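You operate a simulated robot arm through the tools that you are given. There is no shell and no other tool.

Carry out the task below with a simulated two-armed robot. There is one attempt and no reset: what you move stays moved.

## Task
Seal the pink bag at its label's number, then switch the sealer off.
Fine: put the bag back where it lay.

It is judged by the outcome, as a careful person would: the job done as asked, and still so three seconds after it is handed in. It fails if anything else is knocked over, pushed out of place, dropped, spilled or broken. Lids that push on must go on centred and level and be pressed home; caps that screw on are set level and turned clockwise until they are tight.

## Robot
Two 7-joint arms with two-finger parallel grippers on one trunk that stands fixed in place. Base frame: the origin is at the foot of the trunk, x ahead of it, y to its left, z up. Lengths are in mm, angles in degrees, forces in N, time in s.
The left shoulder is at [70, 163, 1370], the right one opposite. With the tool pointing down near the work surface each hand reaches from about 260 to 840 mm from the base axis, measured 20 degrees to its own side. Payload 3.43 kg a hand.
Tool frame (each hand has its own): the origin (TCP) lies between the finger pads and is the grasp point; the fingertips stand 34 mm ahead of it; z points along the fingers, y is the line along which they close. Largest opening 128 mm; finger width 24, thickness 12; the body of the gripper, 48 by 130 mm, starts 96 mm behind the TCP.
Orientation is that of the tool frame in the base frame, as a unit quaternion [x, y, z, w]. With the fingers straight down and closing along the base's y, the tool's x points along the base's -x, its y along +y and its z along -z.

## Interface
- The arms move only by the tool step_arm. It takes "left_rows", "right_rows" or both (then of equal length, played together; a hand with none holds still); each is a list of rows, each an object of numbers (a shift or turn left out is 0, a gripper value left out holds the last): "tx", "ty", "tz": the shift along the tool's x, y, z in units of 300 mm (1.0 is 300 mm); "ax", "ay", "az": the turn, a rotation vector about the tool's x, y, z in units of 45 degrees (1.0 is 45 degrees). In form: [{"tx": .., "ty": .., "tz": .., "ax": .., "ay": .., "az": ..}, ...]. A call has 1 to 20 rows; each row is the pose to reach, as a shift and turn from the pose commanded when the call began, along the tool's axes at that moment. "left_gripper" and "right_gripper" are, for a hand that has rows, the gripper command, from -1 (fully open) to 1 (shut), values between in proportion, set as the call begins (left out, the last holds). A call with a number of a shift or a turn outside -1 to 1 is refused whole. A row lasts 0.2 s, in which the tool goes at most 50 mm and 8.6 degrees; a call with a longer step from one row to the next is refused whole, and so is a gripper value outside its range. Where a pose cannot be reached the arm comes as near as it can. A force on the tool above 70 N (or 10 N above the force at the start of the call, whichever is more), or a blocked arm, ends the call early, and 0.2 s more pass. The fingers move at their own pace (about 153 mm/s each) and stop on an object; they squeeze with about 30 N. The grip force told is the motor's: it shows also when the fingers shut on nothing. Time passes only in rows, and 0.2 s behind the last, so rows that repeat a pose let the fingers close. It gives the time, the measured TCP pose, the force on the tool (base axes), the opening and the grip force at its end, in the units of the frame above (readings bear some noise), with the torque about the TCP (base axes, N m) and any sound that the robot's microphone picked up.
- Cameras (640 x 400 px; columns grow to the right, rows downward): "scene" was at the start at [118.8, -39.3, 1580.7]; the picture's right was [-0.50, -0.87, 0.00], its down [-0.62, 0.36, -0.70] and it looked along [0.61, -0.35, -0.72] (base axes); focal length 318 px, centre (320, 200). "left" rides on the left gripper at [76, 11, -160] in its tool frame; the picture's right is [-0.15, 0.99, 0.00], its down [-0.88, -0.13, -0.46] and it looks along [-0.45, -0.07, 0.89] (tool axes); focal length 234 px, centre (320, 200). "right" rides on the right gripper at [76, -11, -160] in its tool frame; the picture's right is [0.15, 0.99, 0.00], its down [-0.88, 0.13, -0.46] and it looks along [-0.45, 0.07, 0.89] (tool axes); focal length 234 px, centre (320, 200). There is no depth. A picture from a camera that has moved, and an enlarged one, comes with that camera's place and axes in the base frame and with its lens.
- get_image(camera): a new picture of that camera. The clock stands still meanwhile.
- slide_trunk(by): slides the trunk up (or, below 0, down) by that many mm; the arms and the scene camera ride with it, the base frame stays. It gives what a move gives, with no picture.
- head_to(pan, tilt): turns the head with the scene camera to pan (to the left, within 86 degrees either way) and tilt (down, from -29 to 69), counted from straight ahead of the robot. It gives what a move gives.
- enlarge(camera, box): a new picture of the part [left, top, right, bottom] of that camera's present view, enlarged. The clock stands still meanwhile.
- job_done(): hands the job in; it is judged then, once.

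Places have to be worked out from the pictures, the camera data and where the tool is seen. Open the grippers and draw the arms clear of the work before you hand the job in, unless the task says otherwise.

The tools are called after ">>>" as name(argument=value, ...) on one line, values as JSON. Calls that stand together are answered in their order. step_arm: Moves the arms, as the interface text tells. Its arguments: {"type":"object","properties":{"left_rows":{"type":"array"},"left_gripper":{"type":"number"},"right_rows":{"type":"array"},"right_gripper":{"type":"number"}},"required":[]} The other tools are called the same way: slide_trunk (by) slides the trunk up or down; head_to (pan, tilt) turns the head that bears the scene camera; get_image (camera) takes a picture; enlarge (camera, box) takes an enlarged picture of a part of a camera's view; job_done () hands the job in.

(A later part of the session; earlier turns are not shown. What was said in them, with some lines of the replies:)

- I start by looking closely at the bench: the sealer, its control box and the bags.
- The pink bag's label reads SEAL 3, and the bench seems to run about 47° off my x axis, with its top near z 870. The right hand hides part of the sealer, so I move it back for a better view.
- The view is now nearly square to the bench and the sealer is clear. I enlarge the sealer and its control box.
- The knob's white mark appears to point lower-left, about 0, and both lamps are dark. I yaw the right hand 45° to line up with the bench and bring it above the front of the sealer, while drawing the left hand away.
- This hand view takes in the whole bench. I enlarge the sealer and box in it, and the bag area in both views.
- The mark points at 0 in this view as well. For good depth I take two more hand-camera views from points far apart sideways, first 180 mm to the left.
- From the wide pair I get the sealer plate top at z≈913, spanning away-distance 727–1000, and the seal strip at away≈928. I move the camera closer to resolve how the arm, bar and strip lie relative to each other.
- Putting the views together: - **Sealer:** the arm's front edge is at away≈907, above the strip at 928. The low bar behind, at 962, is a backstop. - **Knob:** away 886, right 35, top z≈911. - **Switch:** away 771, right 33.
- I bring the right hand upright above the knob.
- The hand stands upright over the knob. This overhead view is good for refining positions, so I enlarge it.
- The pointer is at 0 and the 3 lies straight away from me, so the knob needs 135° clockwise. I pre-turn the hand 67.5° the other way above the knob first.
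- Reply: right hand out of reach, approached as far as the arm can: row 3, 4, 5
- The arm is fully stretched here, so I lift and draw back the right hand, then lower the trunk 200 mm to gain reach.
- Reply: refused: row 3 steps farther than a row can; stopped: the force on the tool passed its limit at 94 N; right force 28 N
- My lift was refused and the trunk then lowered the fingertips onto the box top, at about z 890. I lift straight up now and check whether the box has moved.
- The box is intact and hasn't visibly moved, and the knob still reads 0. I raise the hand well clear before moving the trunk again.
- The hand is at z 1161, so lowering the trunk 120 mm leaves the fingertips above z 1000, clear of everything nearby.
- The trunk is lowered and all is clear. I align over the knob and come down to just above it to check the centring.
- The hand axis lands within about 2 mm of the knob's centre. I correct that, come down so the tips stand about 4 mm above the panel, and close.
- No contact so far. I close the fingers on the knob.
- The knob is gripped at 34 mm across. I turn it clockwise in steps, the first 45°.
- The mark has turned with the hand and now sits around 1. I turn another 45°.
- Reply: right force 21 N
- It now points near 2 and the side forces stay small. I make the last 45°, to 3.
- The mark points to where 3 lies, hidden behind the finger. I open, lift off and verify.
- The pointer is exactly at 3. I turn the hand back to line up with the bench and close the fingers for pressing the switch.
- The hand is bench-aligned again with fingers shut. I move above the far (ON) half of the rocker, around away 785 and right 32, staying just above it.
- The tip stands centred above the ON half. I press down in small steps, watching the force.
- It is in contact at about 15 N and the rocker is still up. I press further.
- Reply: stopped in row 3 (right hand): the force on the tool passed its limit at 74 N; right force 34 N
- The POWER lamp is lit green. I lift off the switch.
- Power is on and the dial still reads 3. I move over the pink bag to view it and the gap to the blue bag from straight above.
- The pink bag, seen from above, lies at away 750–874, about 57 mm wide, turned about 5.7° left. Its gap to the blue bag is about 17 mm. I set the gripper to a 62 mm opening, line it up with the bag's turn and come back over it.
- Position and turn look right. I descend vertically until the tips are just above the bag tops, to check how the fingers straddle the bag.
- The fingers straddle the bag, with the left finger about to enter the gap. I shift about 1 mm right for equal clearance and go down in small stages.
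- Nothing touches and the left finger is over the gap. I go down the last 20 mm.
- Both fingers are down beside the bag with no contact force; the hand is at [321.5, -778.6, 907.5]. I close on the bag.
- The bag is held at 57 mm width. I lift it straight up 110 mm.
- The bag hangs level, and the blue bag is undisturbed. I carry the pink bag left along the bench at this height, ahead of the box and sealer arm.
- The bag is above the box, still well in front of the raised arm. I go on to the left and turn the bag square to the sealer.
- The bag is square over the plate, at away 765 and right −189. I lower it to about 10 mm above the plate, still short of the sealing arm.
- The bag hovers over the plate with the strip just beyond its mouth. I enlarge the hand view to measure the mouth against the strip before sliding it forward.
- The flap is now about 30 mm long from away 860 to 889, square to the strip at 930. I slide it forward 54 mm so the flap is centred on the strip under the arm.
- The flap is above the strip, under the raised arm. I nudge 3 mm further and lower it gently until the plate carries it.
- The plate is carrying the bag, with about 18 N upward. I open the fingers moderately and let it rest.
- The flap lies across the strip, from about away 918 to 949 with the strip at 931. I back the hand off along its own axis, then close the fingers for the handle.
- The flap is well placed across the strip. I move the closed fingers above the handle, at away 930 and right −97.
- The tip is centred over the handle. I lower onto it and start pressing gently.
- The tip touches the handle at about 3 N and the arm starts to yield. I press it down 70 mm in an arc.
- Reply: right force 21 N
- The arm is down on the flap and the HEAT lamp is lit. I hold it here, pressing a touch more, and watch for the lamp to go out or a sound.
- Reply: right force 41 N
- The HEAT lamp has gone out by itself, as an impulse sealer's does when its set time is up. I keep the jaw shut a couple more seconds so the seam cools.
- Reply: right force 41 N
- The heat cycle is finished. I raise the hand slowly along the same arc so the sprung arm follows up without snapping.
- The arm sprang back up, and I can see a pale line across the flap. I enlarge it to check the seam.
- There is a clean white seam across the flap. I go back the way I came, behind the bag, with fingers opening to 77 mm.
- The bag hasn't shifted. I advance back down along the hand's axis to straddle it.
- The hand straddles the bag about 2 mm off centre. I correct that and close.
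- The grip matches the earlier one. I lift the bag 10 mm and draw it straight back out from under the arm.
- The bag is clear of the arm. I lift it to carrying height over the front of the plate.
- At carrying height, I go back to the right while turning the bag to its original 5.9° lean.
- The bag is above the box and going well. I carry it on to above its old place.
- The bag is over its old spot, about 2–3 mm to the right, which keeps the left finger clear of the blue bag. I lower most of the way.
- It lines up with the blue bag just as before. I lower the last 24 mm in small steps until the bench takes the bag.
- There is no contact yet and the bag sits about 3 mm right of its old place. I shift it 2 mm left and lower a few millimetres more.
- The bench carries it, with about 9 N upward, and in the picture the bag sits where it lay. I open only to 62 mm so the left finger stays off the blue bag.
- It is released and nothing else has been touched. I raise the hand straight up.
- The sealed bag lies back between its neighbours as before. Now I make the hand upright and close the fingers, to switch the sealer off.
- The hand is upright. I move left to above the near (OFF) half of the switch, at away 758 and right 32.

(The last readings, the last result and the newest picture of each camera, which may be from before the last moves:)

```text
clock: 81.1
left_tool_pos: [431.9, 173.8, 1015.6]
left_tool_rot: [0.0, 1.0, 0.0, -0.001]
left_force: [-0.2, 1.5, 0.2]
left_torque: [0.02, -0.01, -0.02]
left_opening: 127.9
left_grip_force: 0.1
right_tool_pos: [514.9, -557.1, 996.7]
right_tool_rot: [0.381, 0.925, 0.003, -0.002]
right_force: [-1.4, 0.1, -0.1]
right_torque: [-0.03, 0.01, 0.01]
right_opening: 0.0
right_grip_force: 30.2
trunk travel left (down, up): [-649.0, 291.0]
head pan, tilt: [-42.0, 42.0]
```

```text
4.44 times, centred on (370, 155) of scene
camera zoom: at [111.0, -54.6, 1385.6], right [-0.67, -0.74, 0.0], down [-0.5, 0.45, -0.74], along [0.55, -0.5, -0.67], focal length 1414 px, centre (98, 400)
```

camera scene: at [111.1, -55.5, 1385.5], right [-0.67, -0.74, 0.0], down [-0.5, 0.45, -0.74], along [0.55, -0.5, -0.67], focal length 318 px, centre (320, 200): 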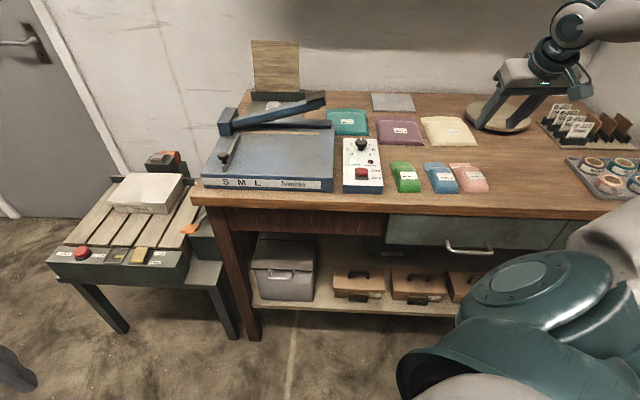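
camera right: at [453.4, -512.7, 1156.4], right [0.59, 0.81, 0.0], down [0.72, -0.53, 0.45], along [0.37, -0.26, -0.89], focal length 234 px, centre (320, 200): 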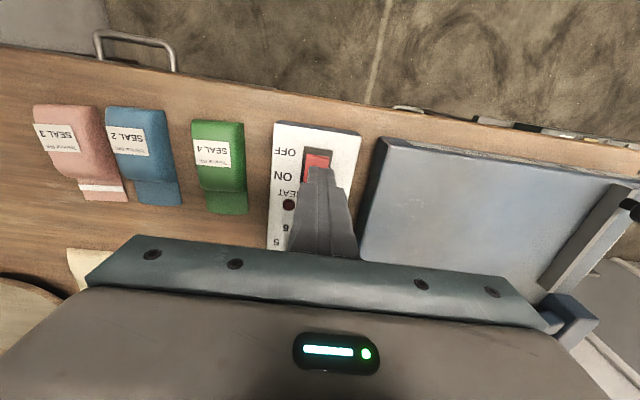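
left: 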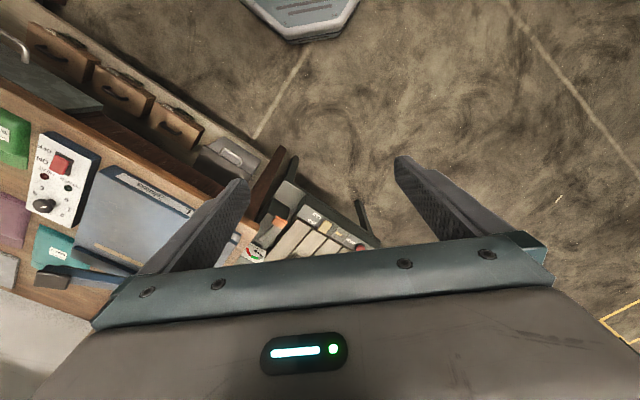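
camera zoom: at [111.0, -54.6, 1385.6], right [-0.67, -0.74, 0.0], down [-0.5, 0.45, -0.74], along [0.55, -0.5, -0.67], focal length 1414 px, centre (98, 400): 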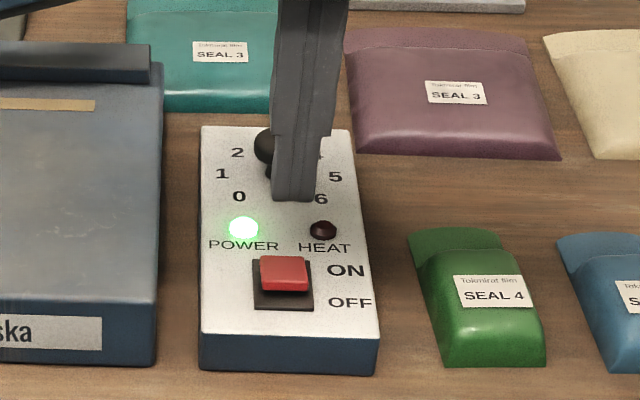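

The tip is above the near half of the rocker. I come down and press in small steps.

>>> step_arm(right_rows=[{"tz": 0.08}, {"tz": 0.15}, {"tz": 0.17}, {"tz": 0.185}, {"tz": 0.195}, {"tz": 0.205}, {"tz": 0.205}])

>>> enlarge(camera="scene", box=[320, 110, 420, 200])

```text
clock: 82.7
left_tool_pos: [431.1, 173.7, 1016.1]
left_tool_rot: [0.0, 1.0, -0.001, -0.001]
left_force: [-0.7, -0.2, 0.3]
left_torque: [0.0, -0.01, 0.01]
left_opening: 128.0
left_grip_force: 0.1
right_tool_pos: [513.0, -555.5, 936.1]
right_tool_rot: [0.381, 0.924, 0.003, -0.001]
right_force: [-0.8, -1.7, 10.9]
right_torque: [-0.14, -0.08, 0.06]
right_opening: 0.0
right_grip_force: 29.7
trunk travel left (down, up): [-649.0, 291.0]
head pan, tilt: [-42.0, 42.0]
```

```text
4.44 times, centred on (370, 155) of scene
camera zoom: at [109.7, -54.1, 1385.9], right [-0.67, -0.74, 0.0], down [-0.5, 0.45, -0.74], along [0.55, -0.5, -0.67], focal length 1414 px, centre (98, 400)
```

zoom: 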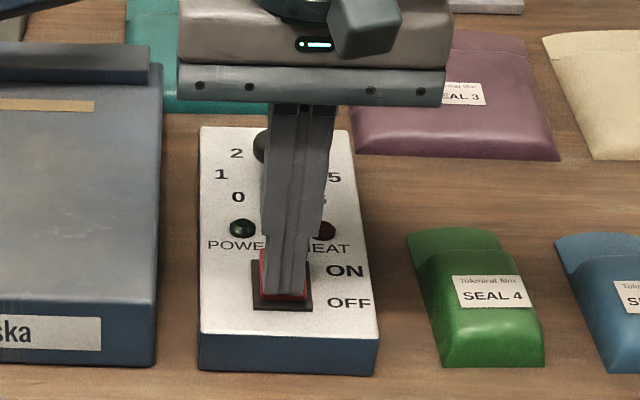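

The POWER lamp has gone dark, so the sealer is off. I lift straight up off the switch.

>>> step_arm(right_rows=[{"tz": -0.04}, {"tz": -0.13}, {"tz": -0.27}, {"tz": -0.4}, {"tz": -0.5}, {"tz": -0.5}])

>>> enlarge(camera="scene", box=[320, 110, 420, 200])

```text
clock: 84.1
left_tool_pos: [432.0, 174.3, 1015.7]
left_tool_rot: [0.0, 1.0, 0.0, 0.0]
left_force: [1.1, -0.5, 0.1]
left_torque: [0.0, 0.0, -0.01]
left_opening: 127.9
left_grip_force: 0.1
right_tool_pos: [513.1, -557.0, 1084.3]
right_tool_rot: [0.381, 0.925, 0.003, -0.002]
right_force: [0.1, -0.1, 0.3]
right_torque: [0.01, -0.01, 0.03]
right_opening: 0.0
right_grip_force: 30.2
trunk travel left (down, up): [-649.0, 291.0]
head pan, tilt: [-42.0, 42.0]
```

```text
4.44 times, centred on (370, 155) of scene
camera zoom: at [111.1, -55.5, 1385.5], right [-0.67, -0.74, 0.0], down [-0.5, 0.45, -0.74], along [0.55, -0.5, -0.67], focal length 1414 px, centre (98, 400)
```

zoom: 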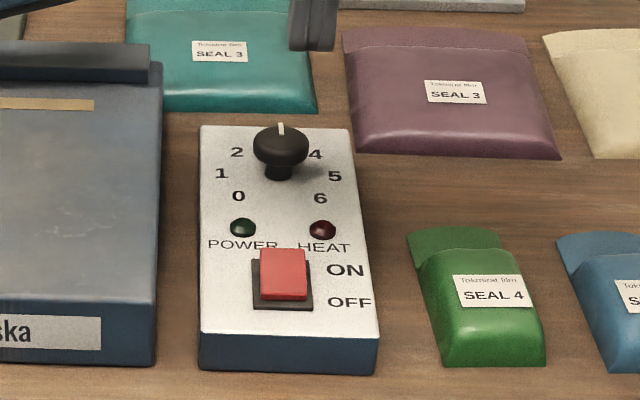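

The rocker is back at OFF with both lamps dark. I draw the right arm back from the bench and open its gripper.

>>> step_arm(right_rows=[{"tx": 0.15, "tz": -0.05}, {"tx": 0.3, "tz": -0.1}, {"tx": 0.45, "tz": -0.15}, {"tx": 0.6, "tz": -0.2}, {"tx": 0.75, "tz": -0.2}, {"tx": 0.9, "tz": -0.2}, {"tx": 1.0, "tz": -0.2}, {"tx": 1.0, "tz": -0.2}], right_gripper=-1.0)

>>> get_image(camera="scene")

>>> enlarge(camera="scene", box=[190, 80, 510, 210])

```text
clock: 85.9
left_tool_pos: [431.9, 172.2, 1015.7]
left_tool_rot: [0.0, 1.0, 0.0, -0.001]
left_force: [0.9, -0.6, -0.2]
left_torque: [-0.01, -0.02, -0.01]
left_opening: 128.0
left_grip_force: 0.2
right_tool_pos: [298.7, -347.9, 1145.2]
right_tool_rot: [0.382, 0.924, 0.003, -0.003]
right_force: [0.2, -0.3, 0.8]
right_torque: [0.03, 0.0, 0.01]
right_opening: 128.1
right_grip_force: 0.1
trunk travel left (down, up): [-649.0, 291.0]
head pan, tilt: [-42.0, 42.0]
```

```text
taken
camera scene: at [111.4, -55.8, 1385.5], right [-0.67, -0.74, 0.0], down [-0.5, 0.45, -0.74], along [0.55, -0.5, -0.67], focal length 318 px, centre (320, 200)
```

scene: 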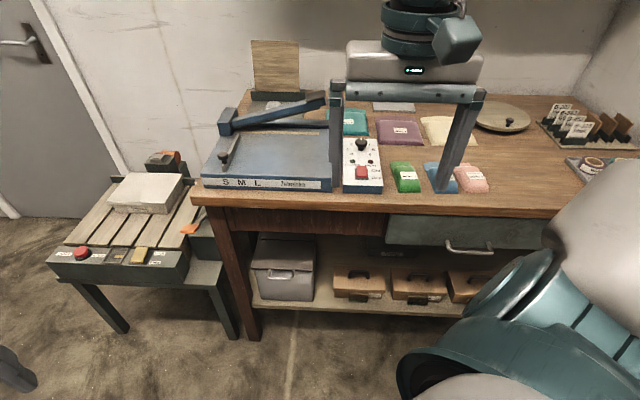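

```text
2.00 times, centred on (350, 145) of scene
camera zoom: at [111.4, -55.8, 1385.5], right [-0.67, -0.74, 0.0], down [-0.5, 0.45, -0.74], along [0.55, -0.5, -0.67], focal length 636 px, centre (260, 310)
```

zoom: 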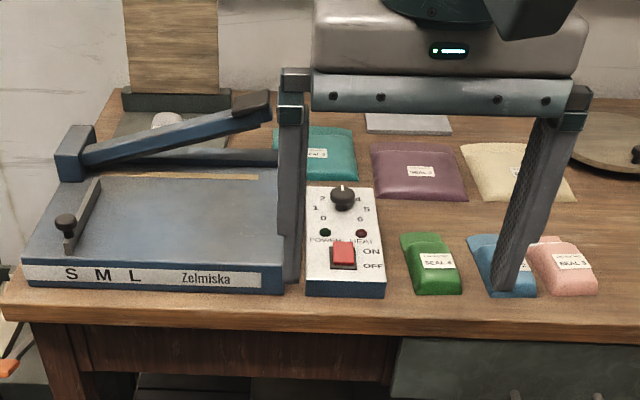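

Everything is in order: the pink bag is sealed at 3 and back in its place, the sealer is off, the jaw is up, and both hands are empty and clear. I hand the job in.

>>> job_done()

```text
The job is handed in.
```

The pink bag is sealed at 3 and back where it lay, to within a few millimetres. The sealer is switched off.

- **Seal:** I set the dial to 3, as on the bag's label. The HEAT lamp came on, then went out by itself. There is a clean white seam straight across the flap.
- **Sealer:** the rocker is at OFF, both lamps are dark and the arm is up. I left the dial at 3.
- **A slip along the way:** early on, while I was lowering the trunk, the right fingertips pressed on top of the control box with about 94 N before the move stopped. The box did not visibly shift, and the dial, switch and lamps all worked normally afterwards.

The other bags and objects were not moved. Both grippers are open and the arms are clear of the bench.
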